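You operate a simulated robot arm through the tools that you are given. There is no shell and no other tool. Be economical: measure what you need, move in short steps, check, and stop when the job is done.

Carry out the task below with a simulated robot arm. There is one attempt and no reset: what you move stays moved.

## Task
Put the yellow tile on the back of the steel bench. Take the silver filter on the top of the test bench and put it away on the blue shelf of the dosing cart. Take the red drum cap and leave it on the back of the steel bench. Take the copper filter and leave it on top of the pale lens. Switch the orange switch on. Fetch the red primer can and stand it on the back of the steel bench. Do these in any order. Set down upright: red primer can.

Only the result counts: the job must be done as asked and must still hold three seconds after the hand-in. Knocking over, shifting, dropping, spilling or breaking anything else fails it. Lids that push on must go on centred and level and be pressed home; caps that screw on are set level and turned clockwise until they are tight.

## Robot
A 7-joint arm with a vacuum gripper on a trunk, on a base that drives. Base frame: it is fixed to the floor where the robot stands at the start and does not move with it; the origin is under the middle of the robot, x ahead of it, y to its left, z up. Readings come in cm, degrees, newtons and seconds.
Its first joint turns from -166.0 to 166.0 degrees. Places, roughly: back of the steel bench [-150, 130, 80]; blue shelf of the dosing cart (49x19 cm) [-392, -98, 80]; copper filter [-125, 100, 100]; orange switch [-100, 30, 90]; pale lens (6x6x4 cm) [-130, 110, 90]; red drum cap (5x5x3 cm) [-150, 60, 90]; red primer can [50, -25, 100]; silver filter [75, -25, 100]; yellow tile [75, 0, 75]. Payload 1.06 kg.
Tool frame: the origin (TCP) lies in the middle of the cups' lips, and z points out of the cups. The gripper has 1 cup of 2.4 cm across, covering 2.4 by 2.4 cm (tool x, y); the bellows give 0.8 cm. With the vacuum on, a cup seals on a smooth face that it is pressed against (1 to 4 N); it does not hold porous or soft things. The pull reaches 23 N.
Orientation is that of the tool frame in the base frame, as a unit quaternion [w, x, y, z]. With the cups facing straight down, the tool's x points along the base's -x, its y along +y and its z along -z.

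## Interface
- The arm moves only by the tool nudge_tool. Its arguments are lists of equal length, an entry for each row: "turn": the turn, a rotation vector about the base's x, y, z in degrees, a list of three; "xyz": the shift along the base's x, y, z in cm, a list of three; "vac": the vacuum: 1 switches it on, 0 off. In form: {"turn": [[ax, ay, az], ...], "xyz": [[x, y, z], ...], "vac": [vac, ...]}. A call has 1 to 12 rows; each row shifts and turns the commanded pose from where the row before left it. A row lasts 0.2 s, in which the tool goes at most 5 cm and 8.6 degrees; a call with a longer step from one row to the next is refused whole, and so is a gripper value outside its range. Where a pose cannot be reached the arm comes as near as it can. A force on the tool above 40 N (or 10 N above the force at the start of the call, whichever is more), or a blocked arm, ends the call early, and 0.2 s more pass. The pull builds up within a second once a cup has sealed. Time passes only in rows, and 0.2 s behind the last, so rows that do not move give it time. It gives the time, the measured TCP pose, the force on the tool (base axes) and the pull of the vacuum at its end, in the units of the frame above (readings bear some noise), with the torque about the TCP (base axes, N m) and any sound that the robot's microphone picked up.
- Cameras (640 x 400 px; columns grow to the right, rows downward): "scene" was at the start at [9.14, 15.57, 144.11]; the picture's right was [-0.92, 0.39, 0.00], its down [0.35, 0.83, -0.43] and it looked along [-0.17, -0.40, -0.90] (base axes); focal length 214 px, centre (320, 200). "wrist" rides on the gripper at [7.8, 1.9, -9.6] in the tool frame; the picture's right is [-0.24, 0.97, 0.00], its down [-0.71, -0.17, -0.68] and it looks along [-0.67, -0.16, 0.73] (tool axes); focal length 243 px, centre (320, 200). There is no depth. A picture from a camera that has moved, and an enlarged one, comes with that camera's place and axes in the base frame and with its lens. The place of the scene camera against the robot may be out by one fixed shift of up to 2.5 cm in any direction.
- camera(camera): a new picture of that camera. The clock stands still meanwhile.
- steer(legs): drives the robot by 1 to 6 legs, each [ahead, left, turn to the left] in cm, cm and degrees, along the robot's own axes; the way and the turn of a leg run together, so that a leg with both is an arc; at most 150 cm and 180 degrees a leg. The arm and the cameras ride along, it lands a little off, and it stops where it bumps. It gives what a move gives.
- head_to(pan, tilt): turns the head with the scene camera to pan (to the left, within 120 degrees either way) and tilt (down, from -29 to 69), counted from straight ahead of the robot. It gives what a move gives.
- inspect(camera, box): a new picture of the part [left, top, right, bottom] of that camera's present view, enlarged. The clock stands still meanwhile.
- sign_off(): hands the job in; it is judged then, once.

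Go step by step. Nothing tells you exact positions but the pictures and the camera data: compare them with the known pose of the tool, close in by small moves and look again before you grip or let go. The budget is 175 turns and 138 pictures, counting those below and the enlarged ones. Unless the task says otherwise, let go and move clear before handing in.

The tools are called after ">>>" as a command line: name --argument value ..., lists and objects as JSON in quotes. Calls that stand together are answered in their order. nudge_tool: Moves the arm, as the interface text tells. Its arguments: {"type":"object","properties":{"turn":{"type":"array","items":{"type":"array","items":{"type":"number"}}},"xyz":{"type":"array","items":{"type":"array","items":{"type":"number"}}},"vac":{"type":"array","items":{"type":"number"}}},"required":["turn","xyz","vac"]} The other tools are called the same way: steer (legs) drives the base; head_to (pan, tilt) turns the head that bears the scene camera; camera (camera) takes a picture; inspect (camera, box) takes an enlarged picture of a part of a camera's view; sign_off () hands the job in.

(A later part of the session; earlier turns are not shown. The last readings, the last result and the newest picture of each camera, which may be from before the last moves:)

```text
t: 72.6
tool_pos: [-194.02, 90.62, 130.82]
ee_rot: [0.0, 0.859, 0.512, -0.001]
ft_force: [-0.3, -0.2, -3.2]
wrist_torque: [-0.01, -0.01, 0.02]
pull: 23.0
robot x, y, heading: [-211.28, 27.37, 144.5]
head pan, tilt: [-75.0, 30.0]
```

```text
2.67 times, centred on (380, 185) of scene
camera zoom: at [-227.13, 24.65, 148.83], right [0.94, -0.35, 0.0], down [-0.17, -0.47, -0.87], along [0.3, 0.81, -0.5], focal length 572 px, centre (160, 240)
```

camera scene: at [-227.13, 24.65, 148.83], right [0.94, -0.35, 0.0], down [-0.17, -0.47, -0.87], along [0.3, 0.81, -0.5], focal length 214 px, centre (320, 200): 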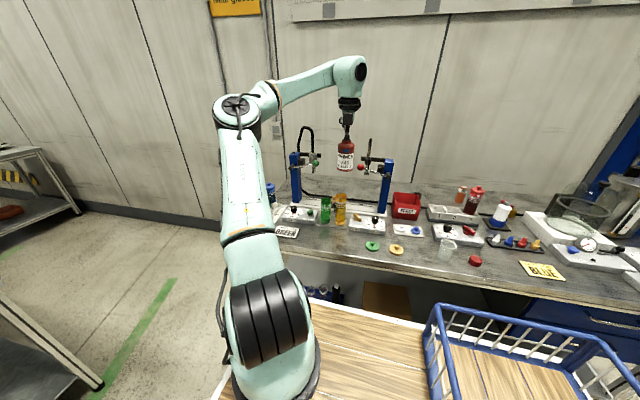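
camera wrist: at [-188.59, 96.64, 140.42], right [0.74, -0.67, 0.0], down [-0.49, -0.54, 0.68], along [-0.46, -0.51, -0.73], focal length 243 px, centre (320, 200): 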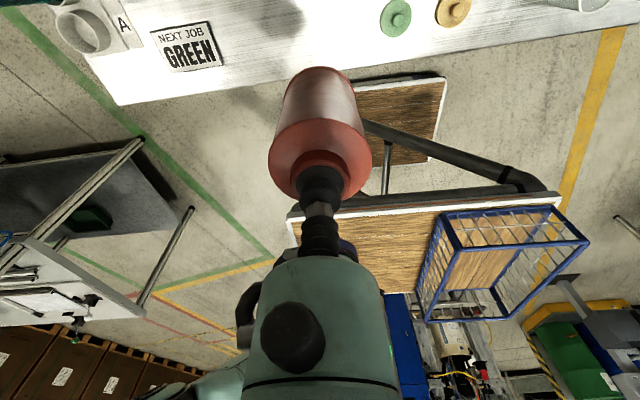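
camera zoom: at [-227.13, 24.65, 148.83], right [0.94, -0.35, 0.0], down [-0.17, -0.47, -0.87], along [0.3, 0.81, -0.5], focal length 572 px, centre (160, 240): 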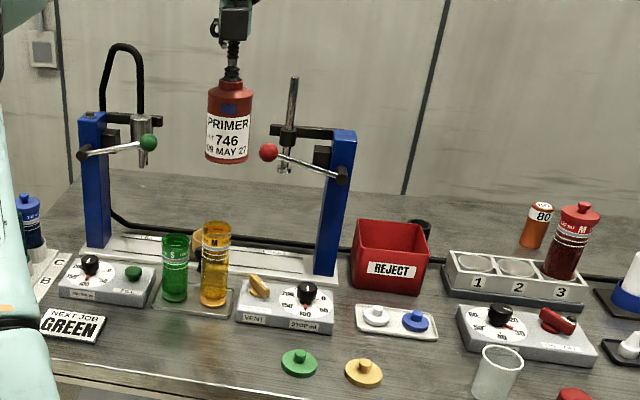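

Clearances measured: balls of the levers at z≈111, one at each side of the gap, the can bottom at ~119. I'll sidestep in towards the bench.

>>> steer --legs '[[5, 0, 0], [0, -22, 0]]'

>>> camera --camera "scene"

>>> camera --camera "wrist"

```text
t: 74.8
tool_pos: [-185.31, 111.32, 130.8]
ee_rot: [-0.001, 0.859, 0.512, 0.0]
ft_force: [0.0, 0.9, -3.1]
wrist_torque: [0.01, -0.03, 0.0]
pull: 23.1
robot x, y, heading: [-202.93, 47.83, 144.6]
head pan, tilt: [-75.0, 30.0]
```

```text
102 pictures are left
camera scene: at [-218.46, 45.47, 148.83], right [0.94, -0.35, 0.0], down [-0.18, -0.47, -0.87], along [0.3, 0.81, -0.5], focal length 214 px, centre (320, 200)
```

scene: 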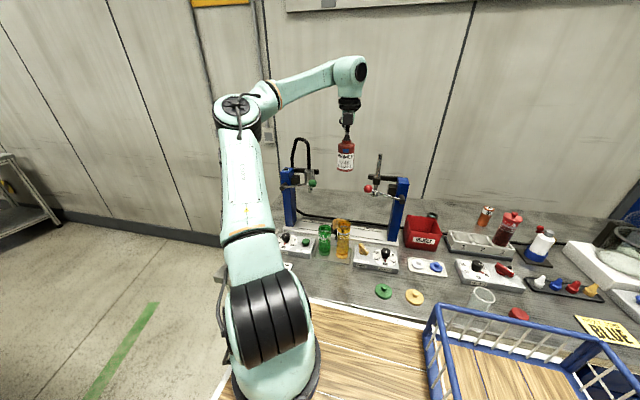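

```text
101 pictures are left
camera wrist: at [-179.83, 117.41, 140.42], right [0.74, -0.67, 0.0], down [-0.49, -0.54, 0.68], along [-0.46, -0.51, -0.73], focal length 243 px, centre (320, 200)
```

wrist: 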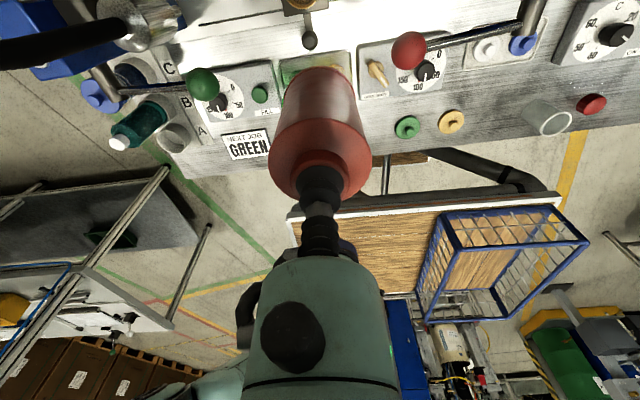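

The can is now between the levers with room to both sides. I extend over the back strip, lowering gradually.

>>> nudge_tool --turn '[[0, 0, 0], [0, 0, 0], [0, 0, 0], [0, 0, 0], [0, 0, 0], [0, 0, 0], [0, 0, 0], [0, 0, 0], [0, 0, 0]]' --xyz '[[2.3, 3.27, -2], [2.3, 3.27, -2.5], [2.3, 3.27, -2.5], [2.3, 3.27, -2.5], [2.3, 3.27, -2.5], [2.3, 3.27, -2.5], [4.33, 1.13, -1], [4.33, 1.13, -1], [4.33, 1.13, -1]]' --vac '[1, 1, 1, 1, 1, 1, 1, 1, 1]'

>>> camera --camera "scene"

>>> camera --camera "wrist"

```text
t: 76.8
tool_pos: [-170.54, 125.0, 115.35]
ee_rot: [0.0, 0.859, 0.512, 0.0]
ft_force: [0.7, 0.7, -3.3]
wrist_torque: [0.01, 0.03, 0.02]
pull: 23.3
out of reach, approached as far as the arm can: row 5, 6, 7, 8, 9
robot x, y, heading: [-202.8, 48.01, 144.7]
head pan, tilt: [-75.0, 30.0]
```

```text
100 pictures are left
camera scene: at [-218.44, 45.47, 148.83], right [0.94, -0.35, 0.0], down [-0.18, -0.47, -0.87], along [0.3, 0.81, -0.5], focal length 214 px, centre (320, 200)
```

scene: 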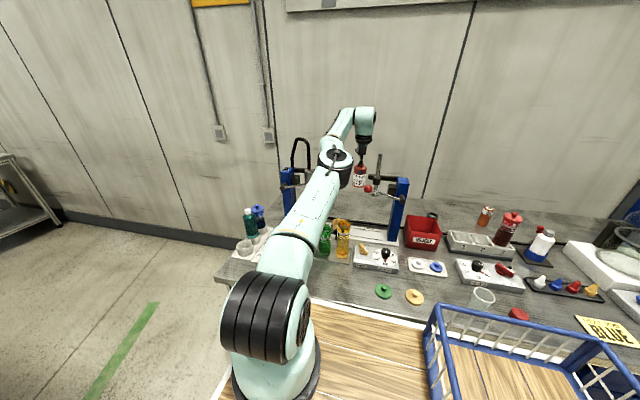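

```text
99 pictures are left
camera wrist: at [-164.94, 131.04, 124.93], right [0.74, -0.67, 0.0], down [-0.49, -0.54, 0.69], along [-0.46, -0.51, -0.73], focal length 243 px, centre (320, 200)
```

wrist: 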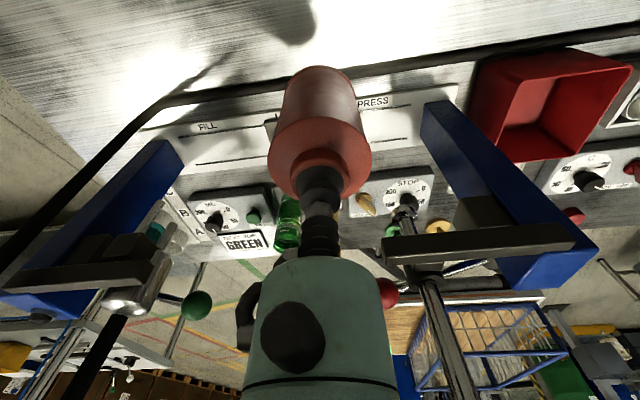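

The arm is at full stretch about 8 cm short of the strip, so the robot must come closer. I'll look down at the gap between robot and bench first.

>>> head_to --pan -90 --tilt 69

>>> camera --camera "scene"

```text
t: 77.8
tool_pos: [-170.49, 124.97, 115.47]
ee_rot: [0.0, 0.859, 0.511, 0.0]
ft_force: [-1.1, 0.3, -3.2]
wrist_torque: [0.02, 0.01, -0.03]
pull: 23.3
robot x, y, heading: [-202.8, 48.18, 144.6]
head pan, tilt: [-90.0, 68.8]
```

```text
98 pictures are left
camera scene: at [-218.38, 41.55, 143.69], right [0.81, -0.58, 0.0], down [-0.54, -0.76, -0.36], along [0.21, 0.3, -0.93], focal length 214 px, centre (320, 200)
```

scene: 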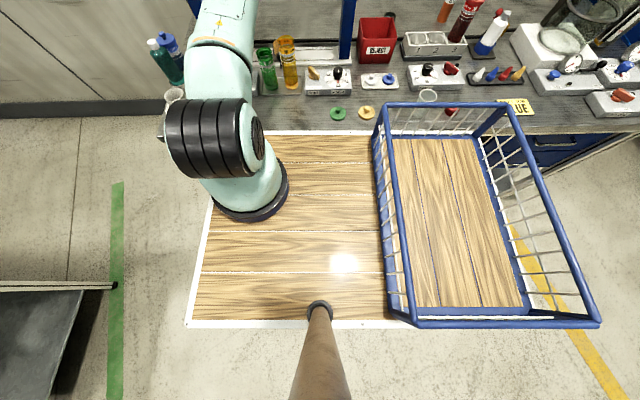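

The deck and chassis still leave about 13 cm to the bench edge. I'll sidestep 8 cm closer (and 3 cm ahead, away from the red lever).

>>> steer --legs '[[3, 0, 0], [0, -8, 0]]'

>>> camera --camera "scene"

>>> camera --camera "wrist"

```text
t: 79.3
tool_pos: [-168.19, 133.37, 115.27]
ee_rot: [0.0, 0.859, 0.512, 0.001]
ft_force: [0.3, -0.5, -3.7]
wrist_torque: [-0.01, 0.01, -0.01]
pull: 22.6
robot x, y, heading: [-200.59, 55.88, 144.8]
head pan, tilt: [-90.0, 68.8]
```

```text
97 pictures are left
camera scene: at [-216.15, 49.84, 143.68], right [0.81, -0.58, 0.0], down [-0.54, -0.76, -0.36], along [0.21, 0.29, -0.93], focal length 214 px, centre (320, 200)
```

scene: 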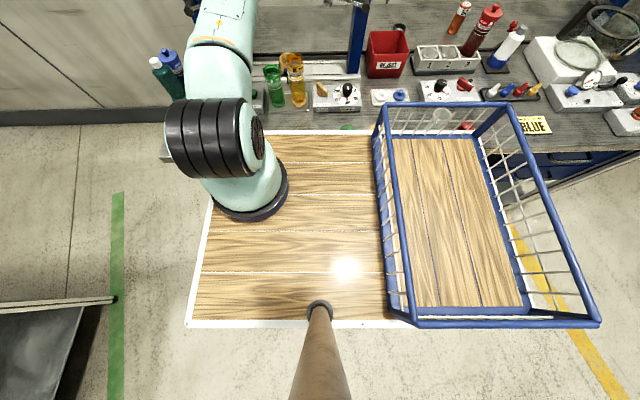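

```text
96 pictures are left
camera wrist: at [-162.64, 139.27, 124.94], right [0.74, -0.67, 0.0], down [-0.49, -0.54, 0.68], along [-0.46, -0.51, -0.73], focal length 243 px, centre (320, 200)
```

wrist: 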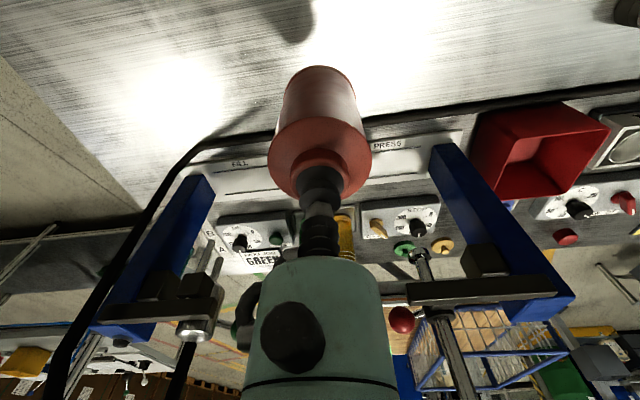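

The tool is past the hose. I'll lower over the strip while moving a little towards (-158,134).

>>> nudge_tool --turn '[[0, 0, 0], [0, 0, 0], [0, 0, 0], [0, 0, 0], [0, 0, 0]]' --xyz '[[1, 0.2, -3.5], [1.8, 0.2, -3], [1.8, 0.2, -3], [1.8, 0.2, -3], [1.8, 0.2, -2.5]]' --vac '[1, 1, 1, 1, 1]'

>>> camera --camera "wrist"

>>> head_to --pan -75 --tilt 30

>>> camera --camera "scene"

```text
t: 80.5
tool_pos: [-163.0, 131.73, 101.21]
ee_rot: [0.0, 0.86, 0.511, 0.0]
ft_force: [0.0, 0.3, -2.5]
wrist_torque: [-0.03, -0.02, -0.03]
pull: 22.7
out of reach, approached as far as the arm can: row 2, 3, 4, 5
robot x, y, heading: [-200.68, 56.37, 144.4]
head pan, tilt: [-90.0, 68.8]
```

```text
95 pictures are left
camera wrist: at [-157.41, 137.59, 110.84], right [0.74, -0.67, 0.0], down [-0.49, -0.54, 0.68], along [-0.46, -0.51, -0.73], focal length 243 px, centre (320, 200)
```

wrist: 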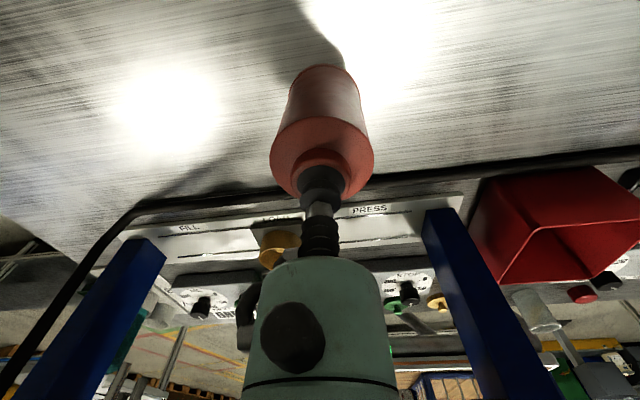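

```text
t: 81.6
tool_pos: [-162.79, 131.54, 101.34]
ee_rot: [0.0, 0.859, 0.511, 0.002]
ft_force: [0.6, 0.0, -3.7]
wrist_torque: [0.01, 0.0, -0.02]
pull: 23.0
robot x, y, heading: [-200.22, 56.23, 144.3]
head pan, tilt: [-75.0, 30.0]
```

```text
94 pictures are left
camera scene: at [-216.23, 53.76, 148.82], right [0.94, -0.35, 0.0], down [-0.18, -0.47, -0.87], along [0.3, 0.81, -0.5], focal length 214 px, centre (320, 200)
```

scene: 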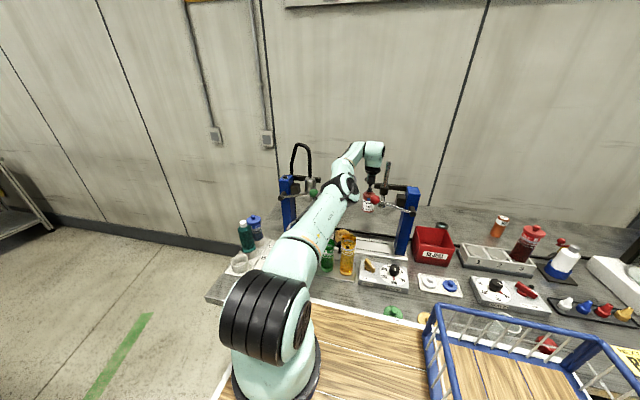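

Again at full stretch, at z 101. I'll nudge the robot 4 cm back and 3 cm closer so that the tool comes deeper over the strip.

>>> steer --legs '[[-4, 0, 0], [0, -3, 0]]'

>>> nudge_tool --turn '[[0, 0, 0], [0, 0, 0]]' --xyz '[[0.6, 0.8, -2], [0.6, 0.8, -2]]' --vac '[1, 1]'

>>> inspect --camera "scene" --box '[260, 130, 460, 255]'

>>> camera --camera "wrist"

```text
t: 82.9
tool_pos: [-158.16, 130.48, 101.4]
ee_rot: [0.0, 0.86, 0.51, 0.002]
ft_force: [-0.7, 0.9, -2.5]
wrist_torque: [0.01, -0.01, 0.0]
pull: 22.9
robot x, y, heading: [-196.29, 55.47, 144.3]
head pan, tilt: [-75.0, 30.0]
```

```text
t: 83.5
tool_pos: [-158.33, 130.54, 97.19]
ee_rot: [0.001, 0.86, 0.51, 0.001]
ft_force: [0.3, -0.5, -3.2]
wrist_torque: [0.01, 0.02, -0.01]
pull: 22.6
out of reach, approached as far as the arm can: row 1, 2
robot x, y, heading: [-195.97, 55.42, 144.3]
head pan, tilt: [-75.0, 30.0]
```

```text
3.20 times, centred on (360, 192) of scene
camera zoom: at [-211.84, 52.89, 148.82], right [0.94, -0.35, 0.0], down [-0.18, -0.47, -0.87], along [0.31, 0.81, -0.5], focal length 686 px, centre (192, 224)
```

zoom: 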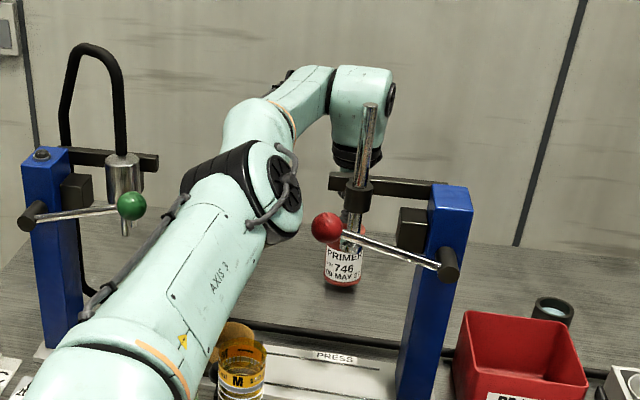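

```text
92 pictures are left
camera wrist: at [-152.75, 136.52, 106.84], right [0.74, -0.67, 0.0], down [-0.49, -0.54, 0.68], along [-0.46, -0.51, -0.73], focal length 243 px, centre (320, 200)
```

wrist: 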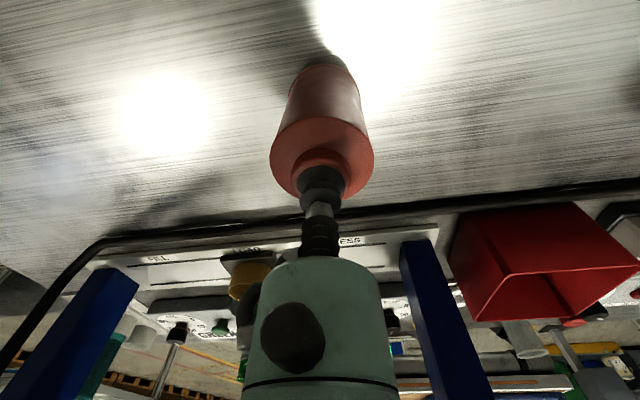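

The can stands at (-158,130.5), clear of hose and columns. I'll lower it in small steps until it touches.

>>> nudge_tool --turn '[[0, 0, 0], [0, 0, 0], [0, 0, 0]]' --xyz '[[0, 0, -0.8], [0, 0, -0.6], [0, 0, -0.4]]' --vac '[1, 1, 1]'

```text
t: 84.3
tool_pos: [-158.31, 130.35, 95.68]
ee_rot: [-0.001, 0.861, 0.509, 0.004]
ft_force: [2.0, -1.5, 8.6]
wrist_torque: [0.04, 0.03, 0.03]
pull: 23.5
robot x, y, heading: [-196.16, 55.19, 144.3]
head pan, tilt: [-75.0, 30.0]
```

It stands on the bench. Release and rise straight up.

>>> nudge_tool --turn '[[0, 0, 0], [0, 0, 0], [0, 0, 0], [0, 0, 0], [0, 0, 0], [0, 0, 0], [0, 0, 0]]' --xyz '[[0, 0, 0.2], [0, 0, 0], [0, 0, 0], [0, 0, 0], [0, 0, 0.5], [0, 0, 2], [0, 0, 4]]' --vac '[0, 0, 0, 0, 0, 0, 0]'

>>> camera --camera "wrist"

>>> inspect --camera "scene" --box '[300, 130, 620, 330]'

```text
t: 85.9
tool_pos: [-158.18, 130.48, 102.05]
ee_rot: [0.001, 0.86, 0.51, 0.001]
ft_force: [-0.5, -0.1, 0.0]
wrist_torque: [0.0, 0.01, -0.01]
pull: 0.0
robot x, y, heading: [-196.13, 55.17, 144.0]
head pan, tilt: [-75.0, 30.0]
```

```text
91 pictures are left
camera wrist: at [-152.77, 136.51, 111.73], right [0.74, -0.67, 0.0], down [-0.49, -0.54, 0.68], along [-0.46, -0.51, -0.73], focal length 243 px, centre (320, 200)
```

wrist: 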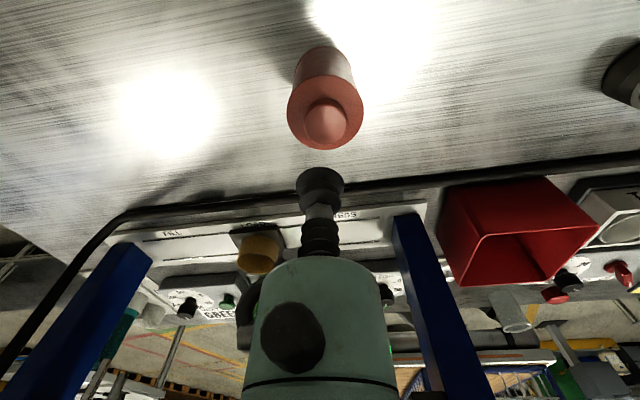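

```text
2.00 times, centred on (460, 230) of scene
camera zoom: at [-211.86, 52.89, 148.82], right [0.94, -0.35, 0.0], down [-0.18, -0.47, -0.87], along [0.31, 0.81, -0.5], focal length 429 px, centre (40, 140)
```

zoom: 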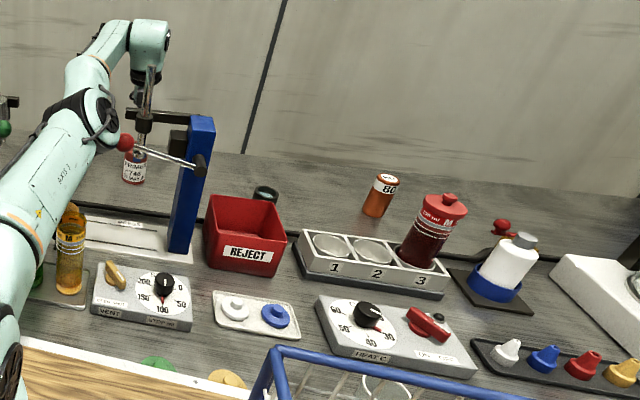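

The primer can stands upright and free. Next is the copper filter ("80") onto the lens; I retract the arm through the gap first.

>>> nudge_tool --turn '[[0, 0, 0], [0, 0, 0], [0, 0, 0], [0, 0, 0], [0, 0, 0], [0, 0, 0], [0, 0, 0], [0, 0, 0], [0, 0, 0], [0, 0, 0]]' --xyz '[[-2.5, 0, 3.5], [-2.5, 0, 3.5], [-2.3, -3.27, 2.9], [-2.3, -3.27, 2.9], [-2.3, -3.27, 2.9], [-2.3, -3.27, 2.9], [-2.3, -3.27, 2.9], [-2.3, -3.27, 2.9], [-2.3, -3.27, 2.9], [-2.3, -3.27, 2.9]]' --vac '[0, 0, 0, 0, 0, 0, 0, 0, 0, 0]'

>>> inspect --camera "scene" --box '[260, 100, 500, 250]'

```text
t: 88.1
tool_pos: [-181.55, 104.31, 132.34]
ee_rot: [0.0, 0.86, 0.51, 0.001]
ft_force: [0.2, -0.2, 1.0]
wrist_torque: [-0.02, -0.02, -0.01]
pull: 0.1
robot x, y, heading: [-196.35, 55.81, 144.3]
head pan, tilt: [-75.0, 30.0]
```

```text
2.67 times, centred on (380, 175) of scene
camera zoom: at [-211.83, 52.89, 148.82], right [0.94, -0.35, 0.0], down [-0.18, -0.47, -0.87], along [0.31, 0.81, -0.5], focal length 572 px, centre (160, 267)
```

zoom: 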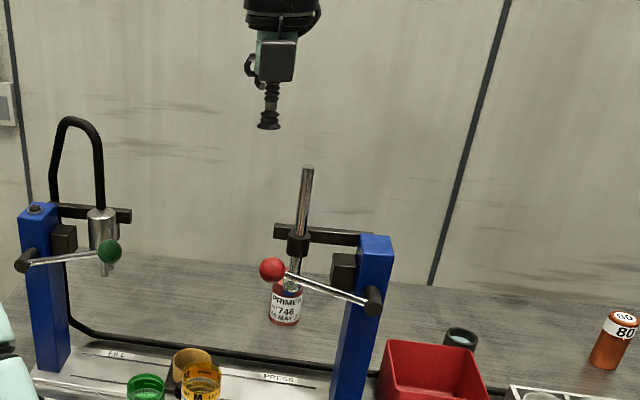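

All clear at z 132. Filter top ≈ (-112,98.6,94), lens top ≈ (-133.3,110,87.5). I'll drive back 66 cm along the bench with the tool high.

>>> steer --legs '[[-66, 0, 0]]'

>>> camera --camera "scene"

>>> camera --camera "wrist"

```text
t: 89.0
tool_pos: [-180.83, 103.74, 132.27]
ee_rot: [0.0, 0.86, 0.511, 0.0]
ft_force: [-0.5, -0.6, 0.8]
wrist_torque: [-0.01, 0.01, -0.02]
pull: 0.1
robot x, y, heading: [-195.6, 54.48, 144.6]
head pan, tilt: [-75.0, 30.0]
stopped in leg 1: the robot was blocked; the commanded pose is now the measured one
```

```text
88 pictures are left
camera scene: at [-210.91, 52.14, 148.83], right [0.94, -0.35, 0.0], down [-0.18, -0.47, -0.87], along [0.3, 0.81, -0.5], focal length 214 px, centre (320, 200)
```

scene: 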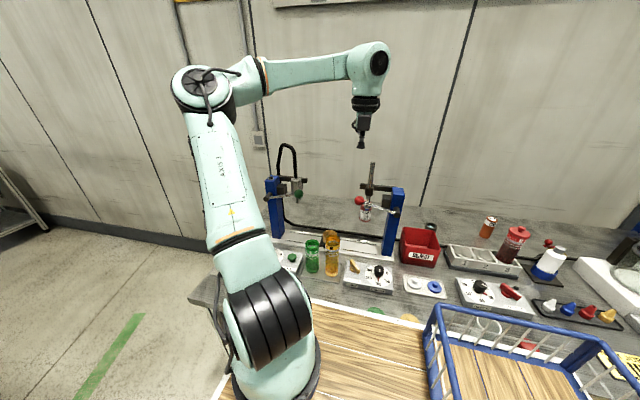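

```text
87 pictures are left
camera wrist: at [-175.27, 109.69, 141.9], right [0.74, -0.67, 0.0], down [-0.49, -0.54, 0.68], along [-0.46, -0.51, -0.73], focal length 243 px, centre (320, 200)
```

wrist: 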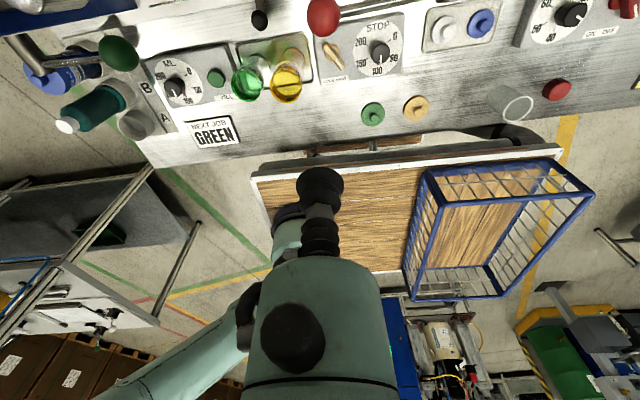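

Blocked – the body touches the bench side. I'll step out a bit, drive back, and step in again with a margin.

>>> steer --legs '[[0, 10, 0], [-65, 0, 0]]'

>>> head_to --pan -90 --tilt 35

>>> camera --camera "scene"

>>> camera --camera "wrist"

```text
t: 93.3
tool_pos: [-134.23, 58.31, 132.27]
ee_rot: [-0.001, 0.858, 0.514, 0.0]
ft_force: [-0.3, -0.2, 0.4]
wrist_torque: [-0.01, 0.03, 0.02]
pull: 0.1
robot x, y, heading: [-148.74, 9.35, 144.8]
head pan, tilt: [-75.0, 30.0]
```

```text
t: 94.1
tool_pos: [-134.2, 58.48, 132.32]
ee_rot: [-0.001, 0.858, 0.513, 0.0]
ft_force: [0.6, -0.1, -0.3]
wrist_torque: [-0.01, 0.03, 0.0]
pull: 0.0
robot x, y, heading: [-148.77, 9.33, 144.8]
head pan, tilt: [-90.0, 35.0]
```

```text
86 pictures are left
camera scene: at [-162.3, 5.4, 148.05], right [0.82, -0.58, 0.0], down [-0.33, -0.47, -0.82], along [0.47, 0.67, -0.57], focal length 214 px, centre (320, 200)
```

scene: 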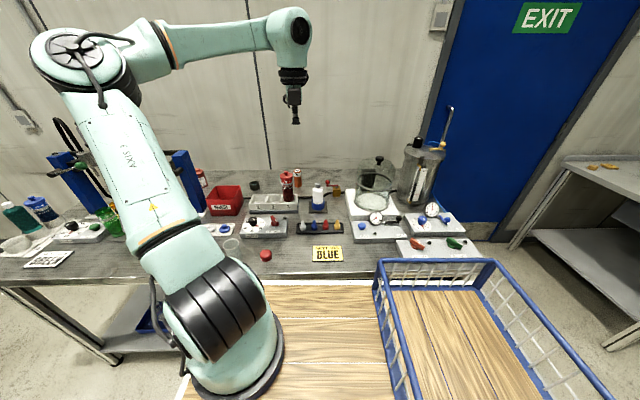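

```text
85 pictures are left
camera wrist: at [-128.87, 64.4, 141.9], right [0.75, -0.67, 0.0], down [-0.49, -0.54, 0.68], along [-0.46, -0.51, -0.73], focal length 243 px, centre (320, 200)
```

wrist: 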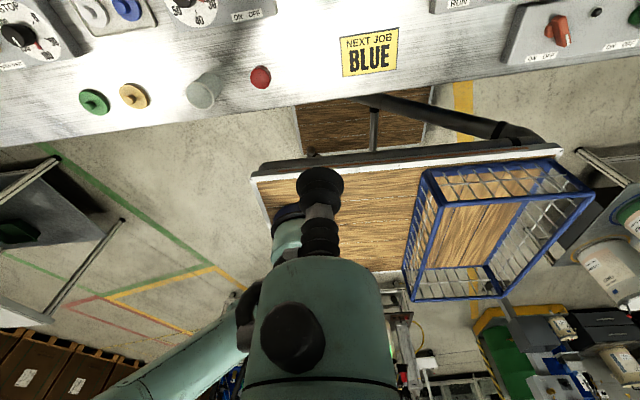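

From here the filter is reachable once I step in. I'll move 3 cm back and 9 cm towards the bench.

>>> steer --legs '[[-3, 0, 0], [0, -9, 0]]'

>>> nudge_tool --turn '[[0, 0, 0], [0, 0, 0], [0, 0, 0], [0, 0, 0], [0, 0, 0], [0, 0, 0]]' --xyz '[[2, 3.5, -0.5], [2, 3.5, -2], [2, 3.5, -2.5], [2, 3.5, -2.5], [2, 3.5, -2.5], [2, 3.5, -2.5]]' --vac '[0, 0, 0, 0, 0, 0]'

>>> camera --camera "scene"

>>> camera --camera "wrist"

```text
t: 95.6
tool_pos: [-126.6, 64.02, 132.28]
ee_rot: [-0.001, 0.859, 0.513, 0.001]
ft_force: [-0.4, 0.0, 0.3]
wrist_torque: [0.0, 0.01, 0.03]
pull: 0.0
robot x, y, heading: [-140.99, 14.92, 144.6]
head pan, tilt: [-90.0, 35.0]
```

```text
t: 97.0
tool_pos: [-114.44, 84.9, 119.62]
ee_rot: [0.001, 0.859, 0.511, 0.001]
ft_force: [-0.2, -0.6, 0.2]
wrist_torque: [0.03, -0.02, -0.03]
pull: 0.0
robot x, y, heading: [-140.78, 14.69, 144.7]
head pan, tilt: [-90.0, 35.0]
```

```text
84 pictures are left
camera scene: at [-154.69, 10.98, 148.05], right [0.82, -0.58, 0.0], down [-0.33, -0.47, -0.82], along [0.47, 0.67, -0.57], focal length 214 px, centre (320, 200)
```

scene: 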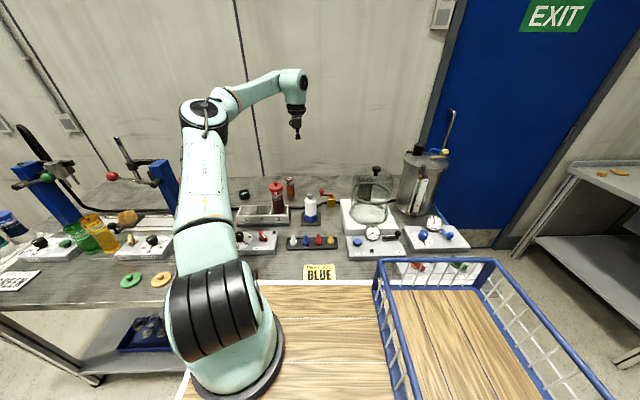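

```text
83 pictures are left
camera wrist: at [-109.06, 90.86, 129.35], right [0.74, -0.67, 0.0], down [-0.49, -0.54, 0.68], along [-0.46, -0.51, -0.73], focal length 243 px, centre (320, 200)
```

wrist: 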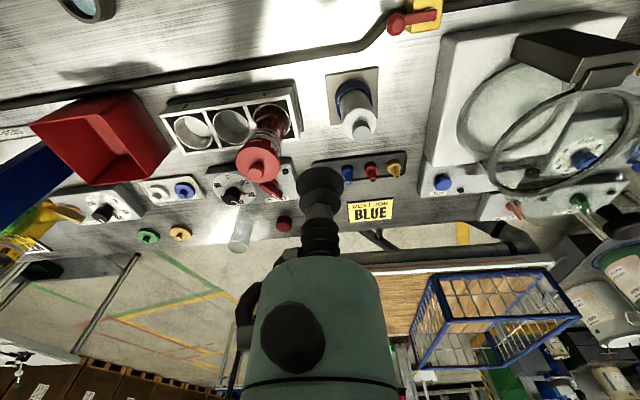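

Still need ~13 cm more outward; I'll lower to z 103 and go towards the filter, staying above it.

>>> nudge_tool --turn '[[0, 0, 0], [0, 0, 0], [0, 0, 0], [0, 0, 0], [0, 0, 0]]' --xyz '[[0, 0, -4.5], [0, 0, -4.5], [0.5, 2, -4], [0.5, 4, -2], [0.5, 4, -1]]' --vac '[0, 0, 0, 0, 0]'

>>> camera --camera "wrist"

>>> inspect --camera "scene" --box '[220, 110, 380, 210]'

```text
t: 98.2
tool_pos: [-113.17, 94.95, 103.79]
ee_rot: [-0.001, 0.858, 0.513, 0.001]
ft_force: [-0.3, 0.4, 0.0]
wrist_torque: [-0.02, -0.03, 0.02]
pull: 0.1
robot x, y, heading: [-140.92, 15.11, 144.7]
head pan, tilt: [-90.0, 35.0]
```

```text
82 pictures are left
camera wrist: at [-107.73, 100.94, 113.37], right [0.74, -0.67, 0.0], down [-0.49, -0.54, 0.68], along [-0.46, -0.51, -0.73], focal length 243 px, centre (320, 200)
```

wrist: 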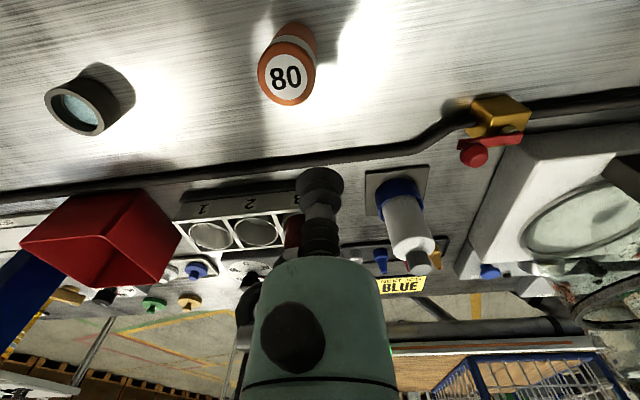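

```text
4.00 times, centred on (300, 160) of scene
camera zoom: at [-154.69, 11.0, 148.05], right [0.82, -0.58, 0.0], down [-0.33, -0.47, -0.82], along [0.47, 0.67, -0.57], focal length 858 px, centre (400, 360)
```

zoom: 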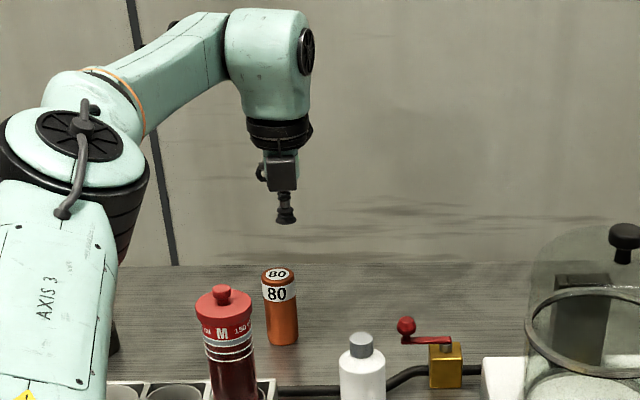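

Filter top ≈ (-113.2,98.6,94). I'll move over it and descend part-way, then look.

>>> nudge_tool --turn '[[0, 0, 0], [0, 0, 0]]' --xyz '[[0, 1.8, -3], [0, 1.8, -3]]' --vac '[0, 0]'

>>> camera --camera "wrist"

>>> inspect --camera "scene" --box '[260, 130, 340, 180]'

```text
t: 98.8
tool_pos: [-113.26, 98.4, 97.67]
ee_rot: [0.0, 0.859, 0.512, 0.002]
ft_force: [-0.1, -1.1, 0.2]
wrist_torque: [0.01, 0.0, 0.01]
pull: 0.0
robot x, y, heading: [-141.22, 14.82, 144.8]
head pan, tilt: [-90.0, 35.0]
```

```text
80 pictures are left
camera wrist: at [-107.81, 104.41, 107.39], right [0.74, -0.67, 0.0], down [-0.49, -0.54, 0.68], along [-0.46, -0.51, -0.73], focal length 243 px, centre (320, 200)
```

wrist: 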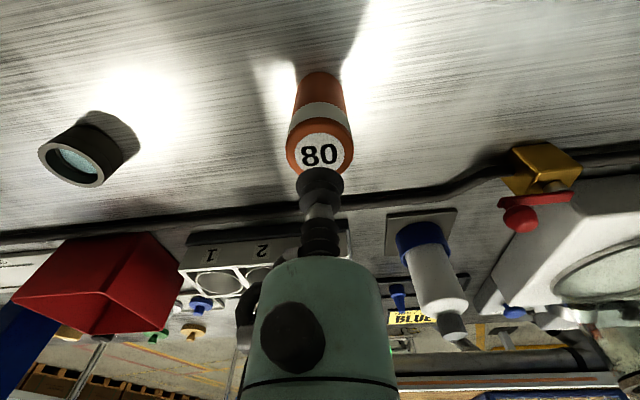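

```text
8.00 times, centred on (300, 155) of scene
camera zoom: at [-154.67, 11.03, 148.05], right [0.82, -0.58, 0.0], down [-0.33, -0.47, -0.82], along [0.47, 0.67, -0.57], focal length 1716 px, centre (480, 560)
```

zoom: 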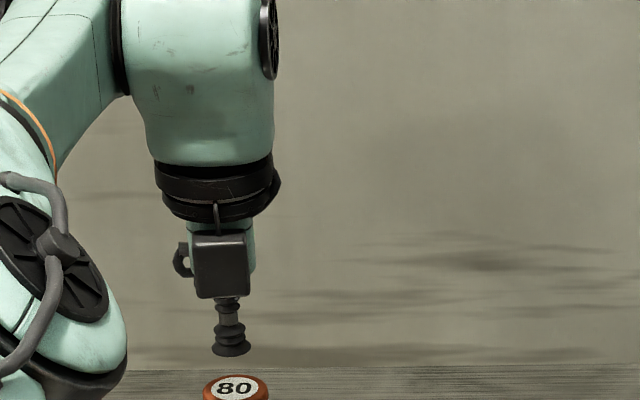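

Aligned within a few mm. Descend with vacuum on.

>>> nudge_tool --turn '[[0, 0, 0], [0, 0, 0], [0, 0, 0], [0, 0, 0], [0, 0, 0], [0, 0, 0], [0, 0, 0]]' --xyz '[[0.1, 0.2, -1.8], [0, 0, -0.8], [0, 0, -0.4], [0, 0, -0.3], [0, 0, -0.2], [0, 0, 0], [0, 0, 0]]' --vac '[1, 1, 1, 1, 1, 1, 1]'

```text
t: 100.4
tool_pos: [-113.44, 98.3, 94.49]
ee_rot: [-0.001, 0.859, 0.513, 0.002]
ft_force: [3.3, 1.0, 17.1]
wrist_torque: [0.02, -0.07, 0.02]
pull: 23.1
out of reach, approached as far as the arm can: row 1
robot x, y, heading: [-140.88, 14.94, 144.8]
head pan, tilt: [-90.0, 35.0]
```

Sealed. Lift and pull back slightly.

>>> nudge_tool --turn '[[0, 0, 0], [0, 0, 0], [0, 0, 0], [0, 0, 0], [0, 0, 0], [0, 0, 0]]' --xyz '[[0, 0, 1.5], [0, 0, 3], [-0.6, -0.8, 3], [-0.6, -0.8, 3], [-0.6, -0.8, 3], [-0.6, -0.8, 3]]' --vac '[1, 1, 1, 1, 1, 1]'

>>> steer --legs '[[0, 4, 0], [23, 0, 0]]'

>>> camera --camera "wrist"

>>> camera --camera "scene"

```text
t: 101.8
tool_pos: [-115.58, 95.11, 110.81]
ee_rot: [0.0, 0.858, 0.513, -0.001]
ft_force: [0.7, -0.5, -1.6]
wrist_torque: [0.01, 0.0, 0.04]
pull: 22.6
robot x, y, heading: [-140.71, 14.65, 144.5]
head pan, tilt: [-90.0, 35.0]
```

```text
t: 104.0
tool_pos: [-136.54, 105.29, 110.94]
ee_rot: [0.0, 0.859, 0.512, -0.001]
ft_force: [0.2, 0.5, -1.2]
wrist_torque: [0.02, -0.01, -0.02]
pull: 23.1
robot x, y, heading: [-162.09, 25.07, 144.5]
head pan, tilt: [-90.0, 35.0]
```

```text
78 pictures are left
camera wrist: at [-131.17, 111.25, 120.41], right [0.74, -0.67, 0.0], down [-0.49, -0.54, 0.68], along [-0.46, -0.51, -0.73], focal length 243 px, centre (320, 200)
```

wrist: 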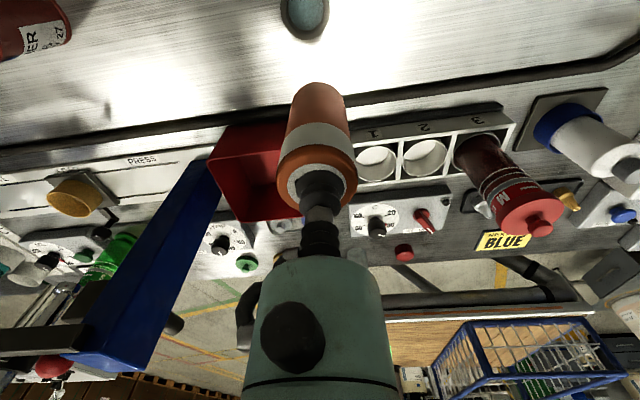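

```text
77 pictures are left
camera scene: at [-175.8, 21.21, 148.05], right [0.81, -0.58, 0.0], down [-0.33, -0.47, -0.82], along [0.47, 0.67, -0.57], focal length 214 px, centre (320, 200)
```

scene: 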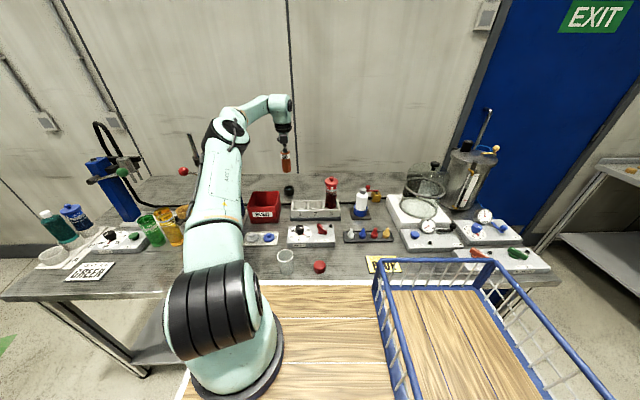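

The lens shows just beyond the filter. I'll step in 4 cm and look at the alignment.

>>> steer --legs '[[0, -4, 0]]'

>>> inspect --camera "wrist" --box '[220, 0, 420, 125]'

>>> inspect --camera "scene" --box '[220, 120, 380, 220]'

```text
t: 104.9
tool_pos: [-134.38, 108.65, 110.95]
ee_rot: [-0.001, 0.859, 0.511, 0.0]
ft_force: [0.3, 0.2, -1.1]
wrist_torque: [0.01, 0.01, 0.01]
pull: 23.0
robot x, y, heading: [-159.64, 28.52, 144.4]
head pan, tilt: [-90.0, 35.0]
```

```text
3.20 times, centred on (320, 62) of wrist
camera zoom: at [-128.87, 114.51, 120.4], right [0.74, -0.67, 0.0], down [-0.49, -0.54, 0.68], along [-0.46, -0.51, -0.73], focal length 776 px, centre (320, 640)
```

zoom: 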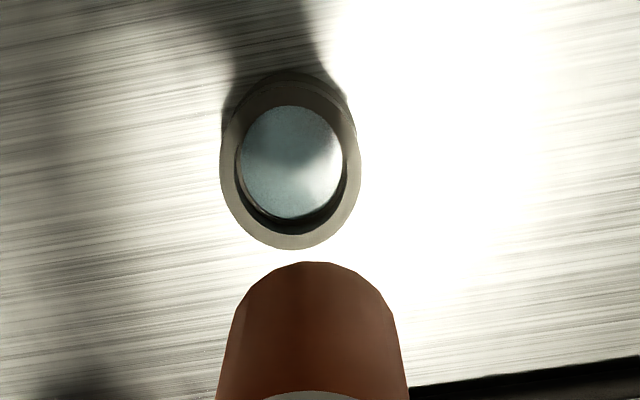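

```text
4.00 times, centred on (300, 170) of scene
camera zoom: at [-173.48, 24.46, 148.05], right [0.81, -0.58, 0.0], down [-0.33, -0.47, -0.82], along [0.47, 0.67, -0.57], focal length 858 px, centre (400, 320)
```

zoom: 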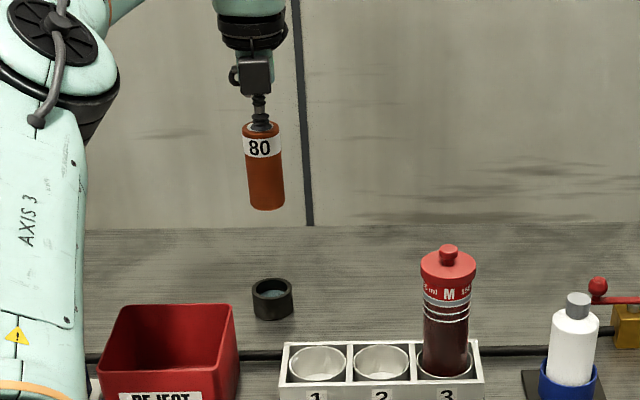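

Lens centre ≈ (-134.3,110.1), rim top ≈ 89. I'll move over it, lower to just above and check.

>>> nudge_tool --turn '[[0, 0, 0], [0, 0, 0], [0, 0, 0]]' --xyz '[[0, 0, -3], [0.05, 0.7, -3], [0.05, 0.7, -3]]' --vac '[1, 1, 1]'

>>> inspect --camera "wrist" --box '[220, 0, 420, 125]'

>>> inspect --camera "scene" --box '[250, 150, 330, 200]'

```text
t: 105.7
tool_pos: [-134.32, 109.95, 101.88]
ee_rot: [-0.001, 0.859, 0.512, 0.001]
ft_force: [-0.2, 0.3, -1.6]
wrist_torque: [0.0, -0.01, 0.02]
pull: 22.6
robot x, y, heading: [-159.92, 28.38, 144.5]
head pan, tilt: [-90.0, 35.0]
```

```text
3.20 times, centred on (320, 62) of wrist
camera zoom: at [-128.81, 115.87, 111.49], right [0.74, -0.67, 0.0], down [-0.49, -0.54, 0.68], along [-0.46, -0.51, -0.73], focal length 776 px, centre (320, 640)
```

zoom: 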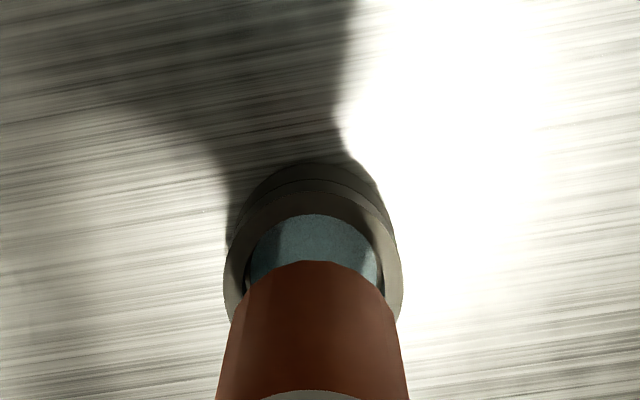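

```text
8.00 times, centred on (290, 175) of scene
camera zoom: at [-173.49, 24.43, 148.05], right [0.81, -0.58, 0.0], down [-0.33, -0.47, -0.82], along [0.47, 0.67, -0.57], focal length 1716 px, centre (560, 400)
```

zoom: 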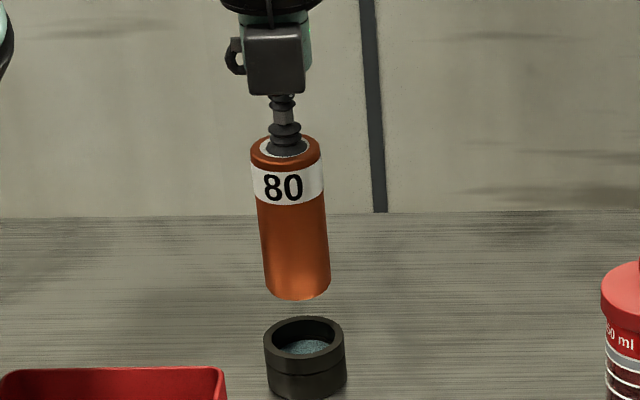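

Nearly centred; the lens is ~0.6 cm further out. I'll correct and lower 2 cm.

>>> nudge_tool --turn '[[0, 0, 0], [0, 0, 0]]' --xyz '[[0.4, 0.5, -0.7], [0, 0, -0.8]]' --vac '[1, 1]'

>>> inspect --camera "wrist" --box '[220, 0, 420, 125]'

>>> inspect --camera "scene" --box '[250, 150, 330, 200]'

```text
t: 106.3
tool_pos: [-133.88, 110.42, 100.23]
ee_rot: [0.001, 0.859, 0.512, 0.001]
ft_force: [-1.1, 0.7, -0.9]
wrist_torque: [-0.03, -0.01, 0.0]
pull: 22.9
robot x, y, heading: [-159.88, 28.4, 144.8]
head pan, tilt: [-90.0, 35.0]
```

```text
3.20 times, centred on (320, 62) of wrist
camera zoom: at [-128.35, 116.39, 109.94], right [0.74, -0.67, 0.0], down [-0.49, -0.54, 0.68], along [-0.46, -0.51, -0.73], focal length 776 px, centre (320, 640)
```

zoom: 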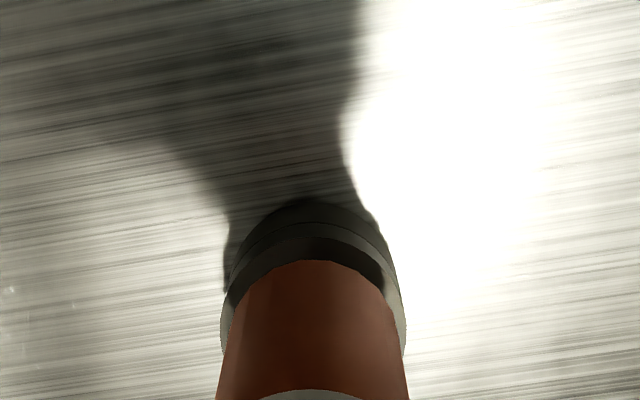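

```text
8.00 times, centred on (290, 175) of scene
camera zoom: at [-173.49, 24.45, 148.05], right [0.82, -0.58, 0.0], down [-0.33, -0.47, -0.82], along [0.47, 0.67, -0.57], focal length 1716 px, centre (560, 400)
```

zoom: 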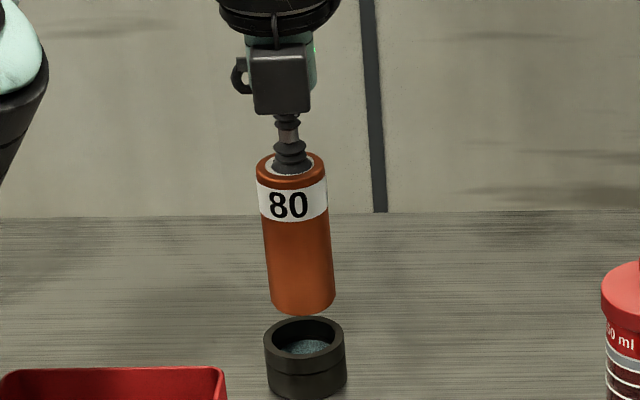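

The filter's diameter is close to the lens's inner opening, so centring matters. I'll zoom more to measure.

>>> inspect --camera "scene" --box '[278, 180, 302, 202]'

>>> inspect --camera "wrist" --box '[280, 50, 360, 100]'

```text
16.00 times, centred on (290, 191) of scene
camera zoom: at [-173.49, 24.45, 148.05], right [0.82, -0.58, 0.0], down [-0.33, -0.47, -0.82], along [0.47, 0.67, -0.57], focal length 3432 px, centre (800, 344)
```

zoom: 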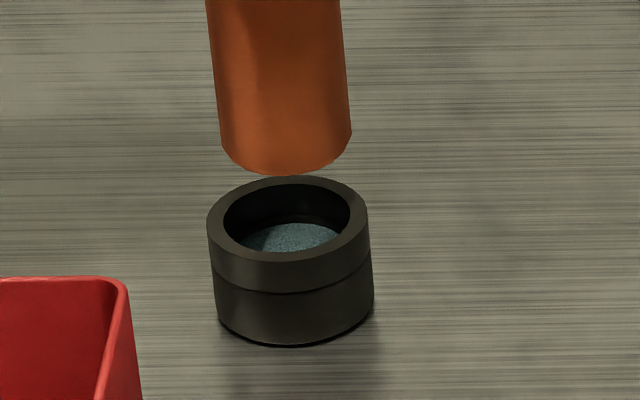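

```text
8.00 times, centred on (320, 75) of wrist
camera zoom: at [-128.35, 116.39, 109.94], right [0.74, -0.67, 0.0], down [-0.49, -0.54, 0.68], along [-0.46, -0.51, -0.73], focal length 1941 px, centre (320, 1200)
```

zoom: 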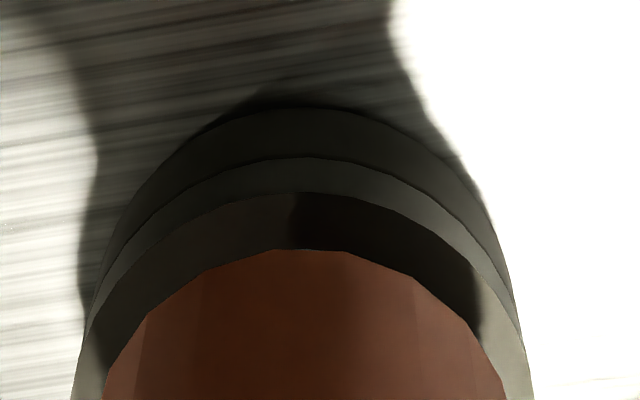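

Combining both views consistently: rim top ≈ 87.5, and the tool is ~0.5 cm too far out. I'll correct back and lower 1.6 cm.

>>> nudge_tool --turn '[[0, 0, 0], [0, 0, 0]]' --xyz '[[-0.25, -0.35, -0.8], [0, 0, -0.8]]' --vac '[1, 1]'

>>> inspect --camera "scene" --box '[278, 180, 302, 202]'

>>> inspect --camera "wrist" --box '[280, 50, 360, 100]'

```text
t: 106.9
tool_pos: [-134.11, 110.14, 98.65]
ee_rot: [-0.001, 0.859, 0.512, 0.001]
ft_force: [-0.2, -0.1, -1.3]
wrist_torque: [0.01, -0.02, -0.01]
pull: 22.8
robot x, y, heading: [-159.89, 28.37, 144.4]
head pan, tilt: [-90.0, 35.0]
```

```text
16.00 times, centred on (290, 191) of scene
camera zoom: at [-173.48, 24.46, 148.05], right [0.81, -0.58, 0.0], down [-0.33, -0.47, -0.82], along [0.47, 0.67, -0.57], focal length 3432 px, centre (800, 344)
```

zoom: 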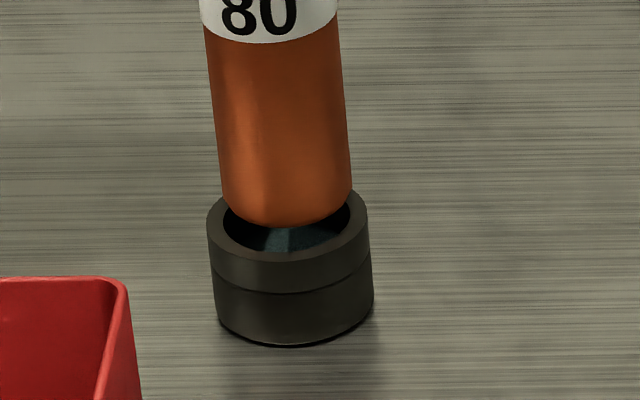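

```text
8.00 times, centred on (320, 75) of wrist
camera zoom: at [-128.64, 116.04, 108.28], right [0.74, -0.67, 0.0], down [-0.49, -0.54, 0.68], along [-0.46, -0.51, -0.73], focal length 1941 px, centre (320, 1200)
```

zoom: 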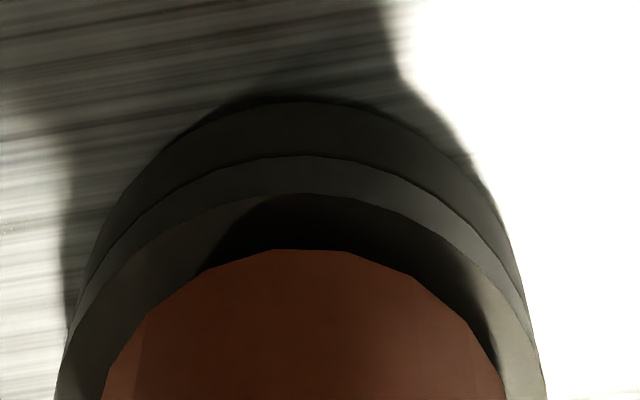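

Now about 1.1 cm above the rim and centred within ~2 mm. I'll lower to contact.

>>> nudge_tool --turn '[[0, 0, 0], [0, 0, 0], [0, 0, 0]]' --xyz '[[0.12, 0.16, -0.6], [0, 0, -0.4], [0, 0, -0.2]]' --vac '[1, 1, 1]'

>>> inspect --camera "scene" --box '[278, 180, 302, 202]'

```text
t: 107.7
tool_pos: [-134.07, 110.16, 97.52]
ee_rot: [0.0, 0.858, 0.513, 0.002]
ft_force: [1.0, 0.3, 20.5]
wrist_torque: [-0.03, 0.03, -0.02]
pull: 23.2
robot x, y, heading: [-159.71, 28.08, 144.8]
head pan, tilt: [-90.0, 35.0]
```

```text
16.00 times, centred on (290, 191) of scene
camera zoom: at [-173.51, 24.38, 148.04], right [0.82, -0.58, 0.0], down [-0.33, -0.47, -0.82], along [0.47, 0.67, -0.57], focal length 3432 px, centre (800, 344)
```

zoom: 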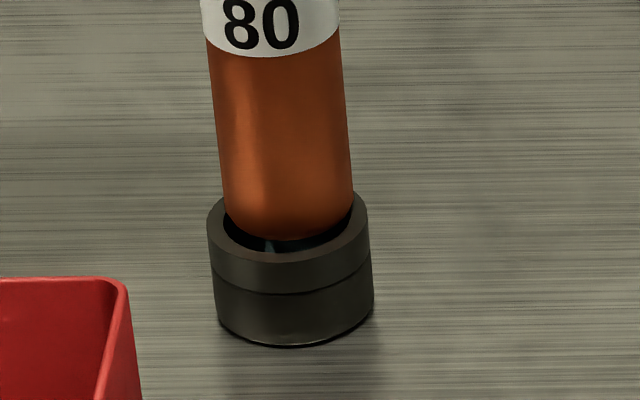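

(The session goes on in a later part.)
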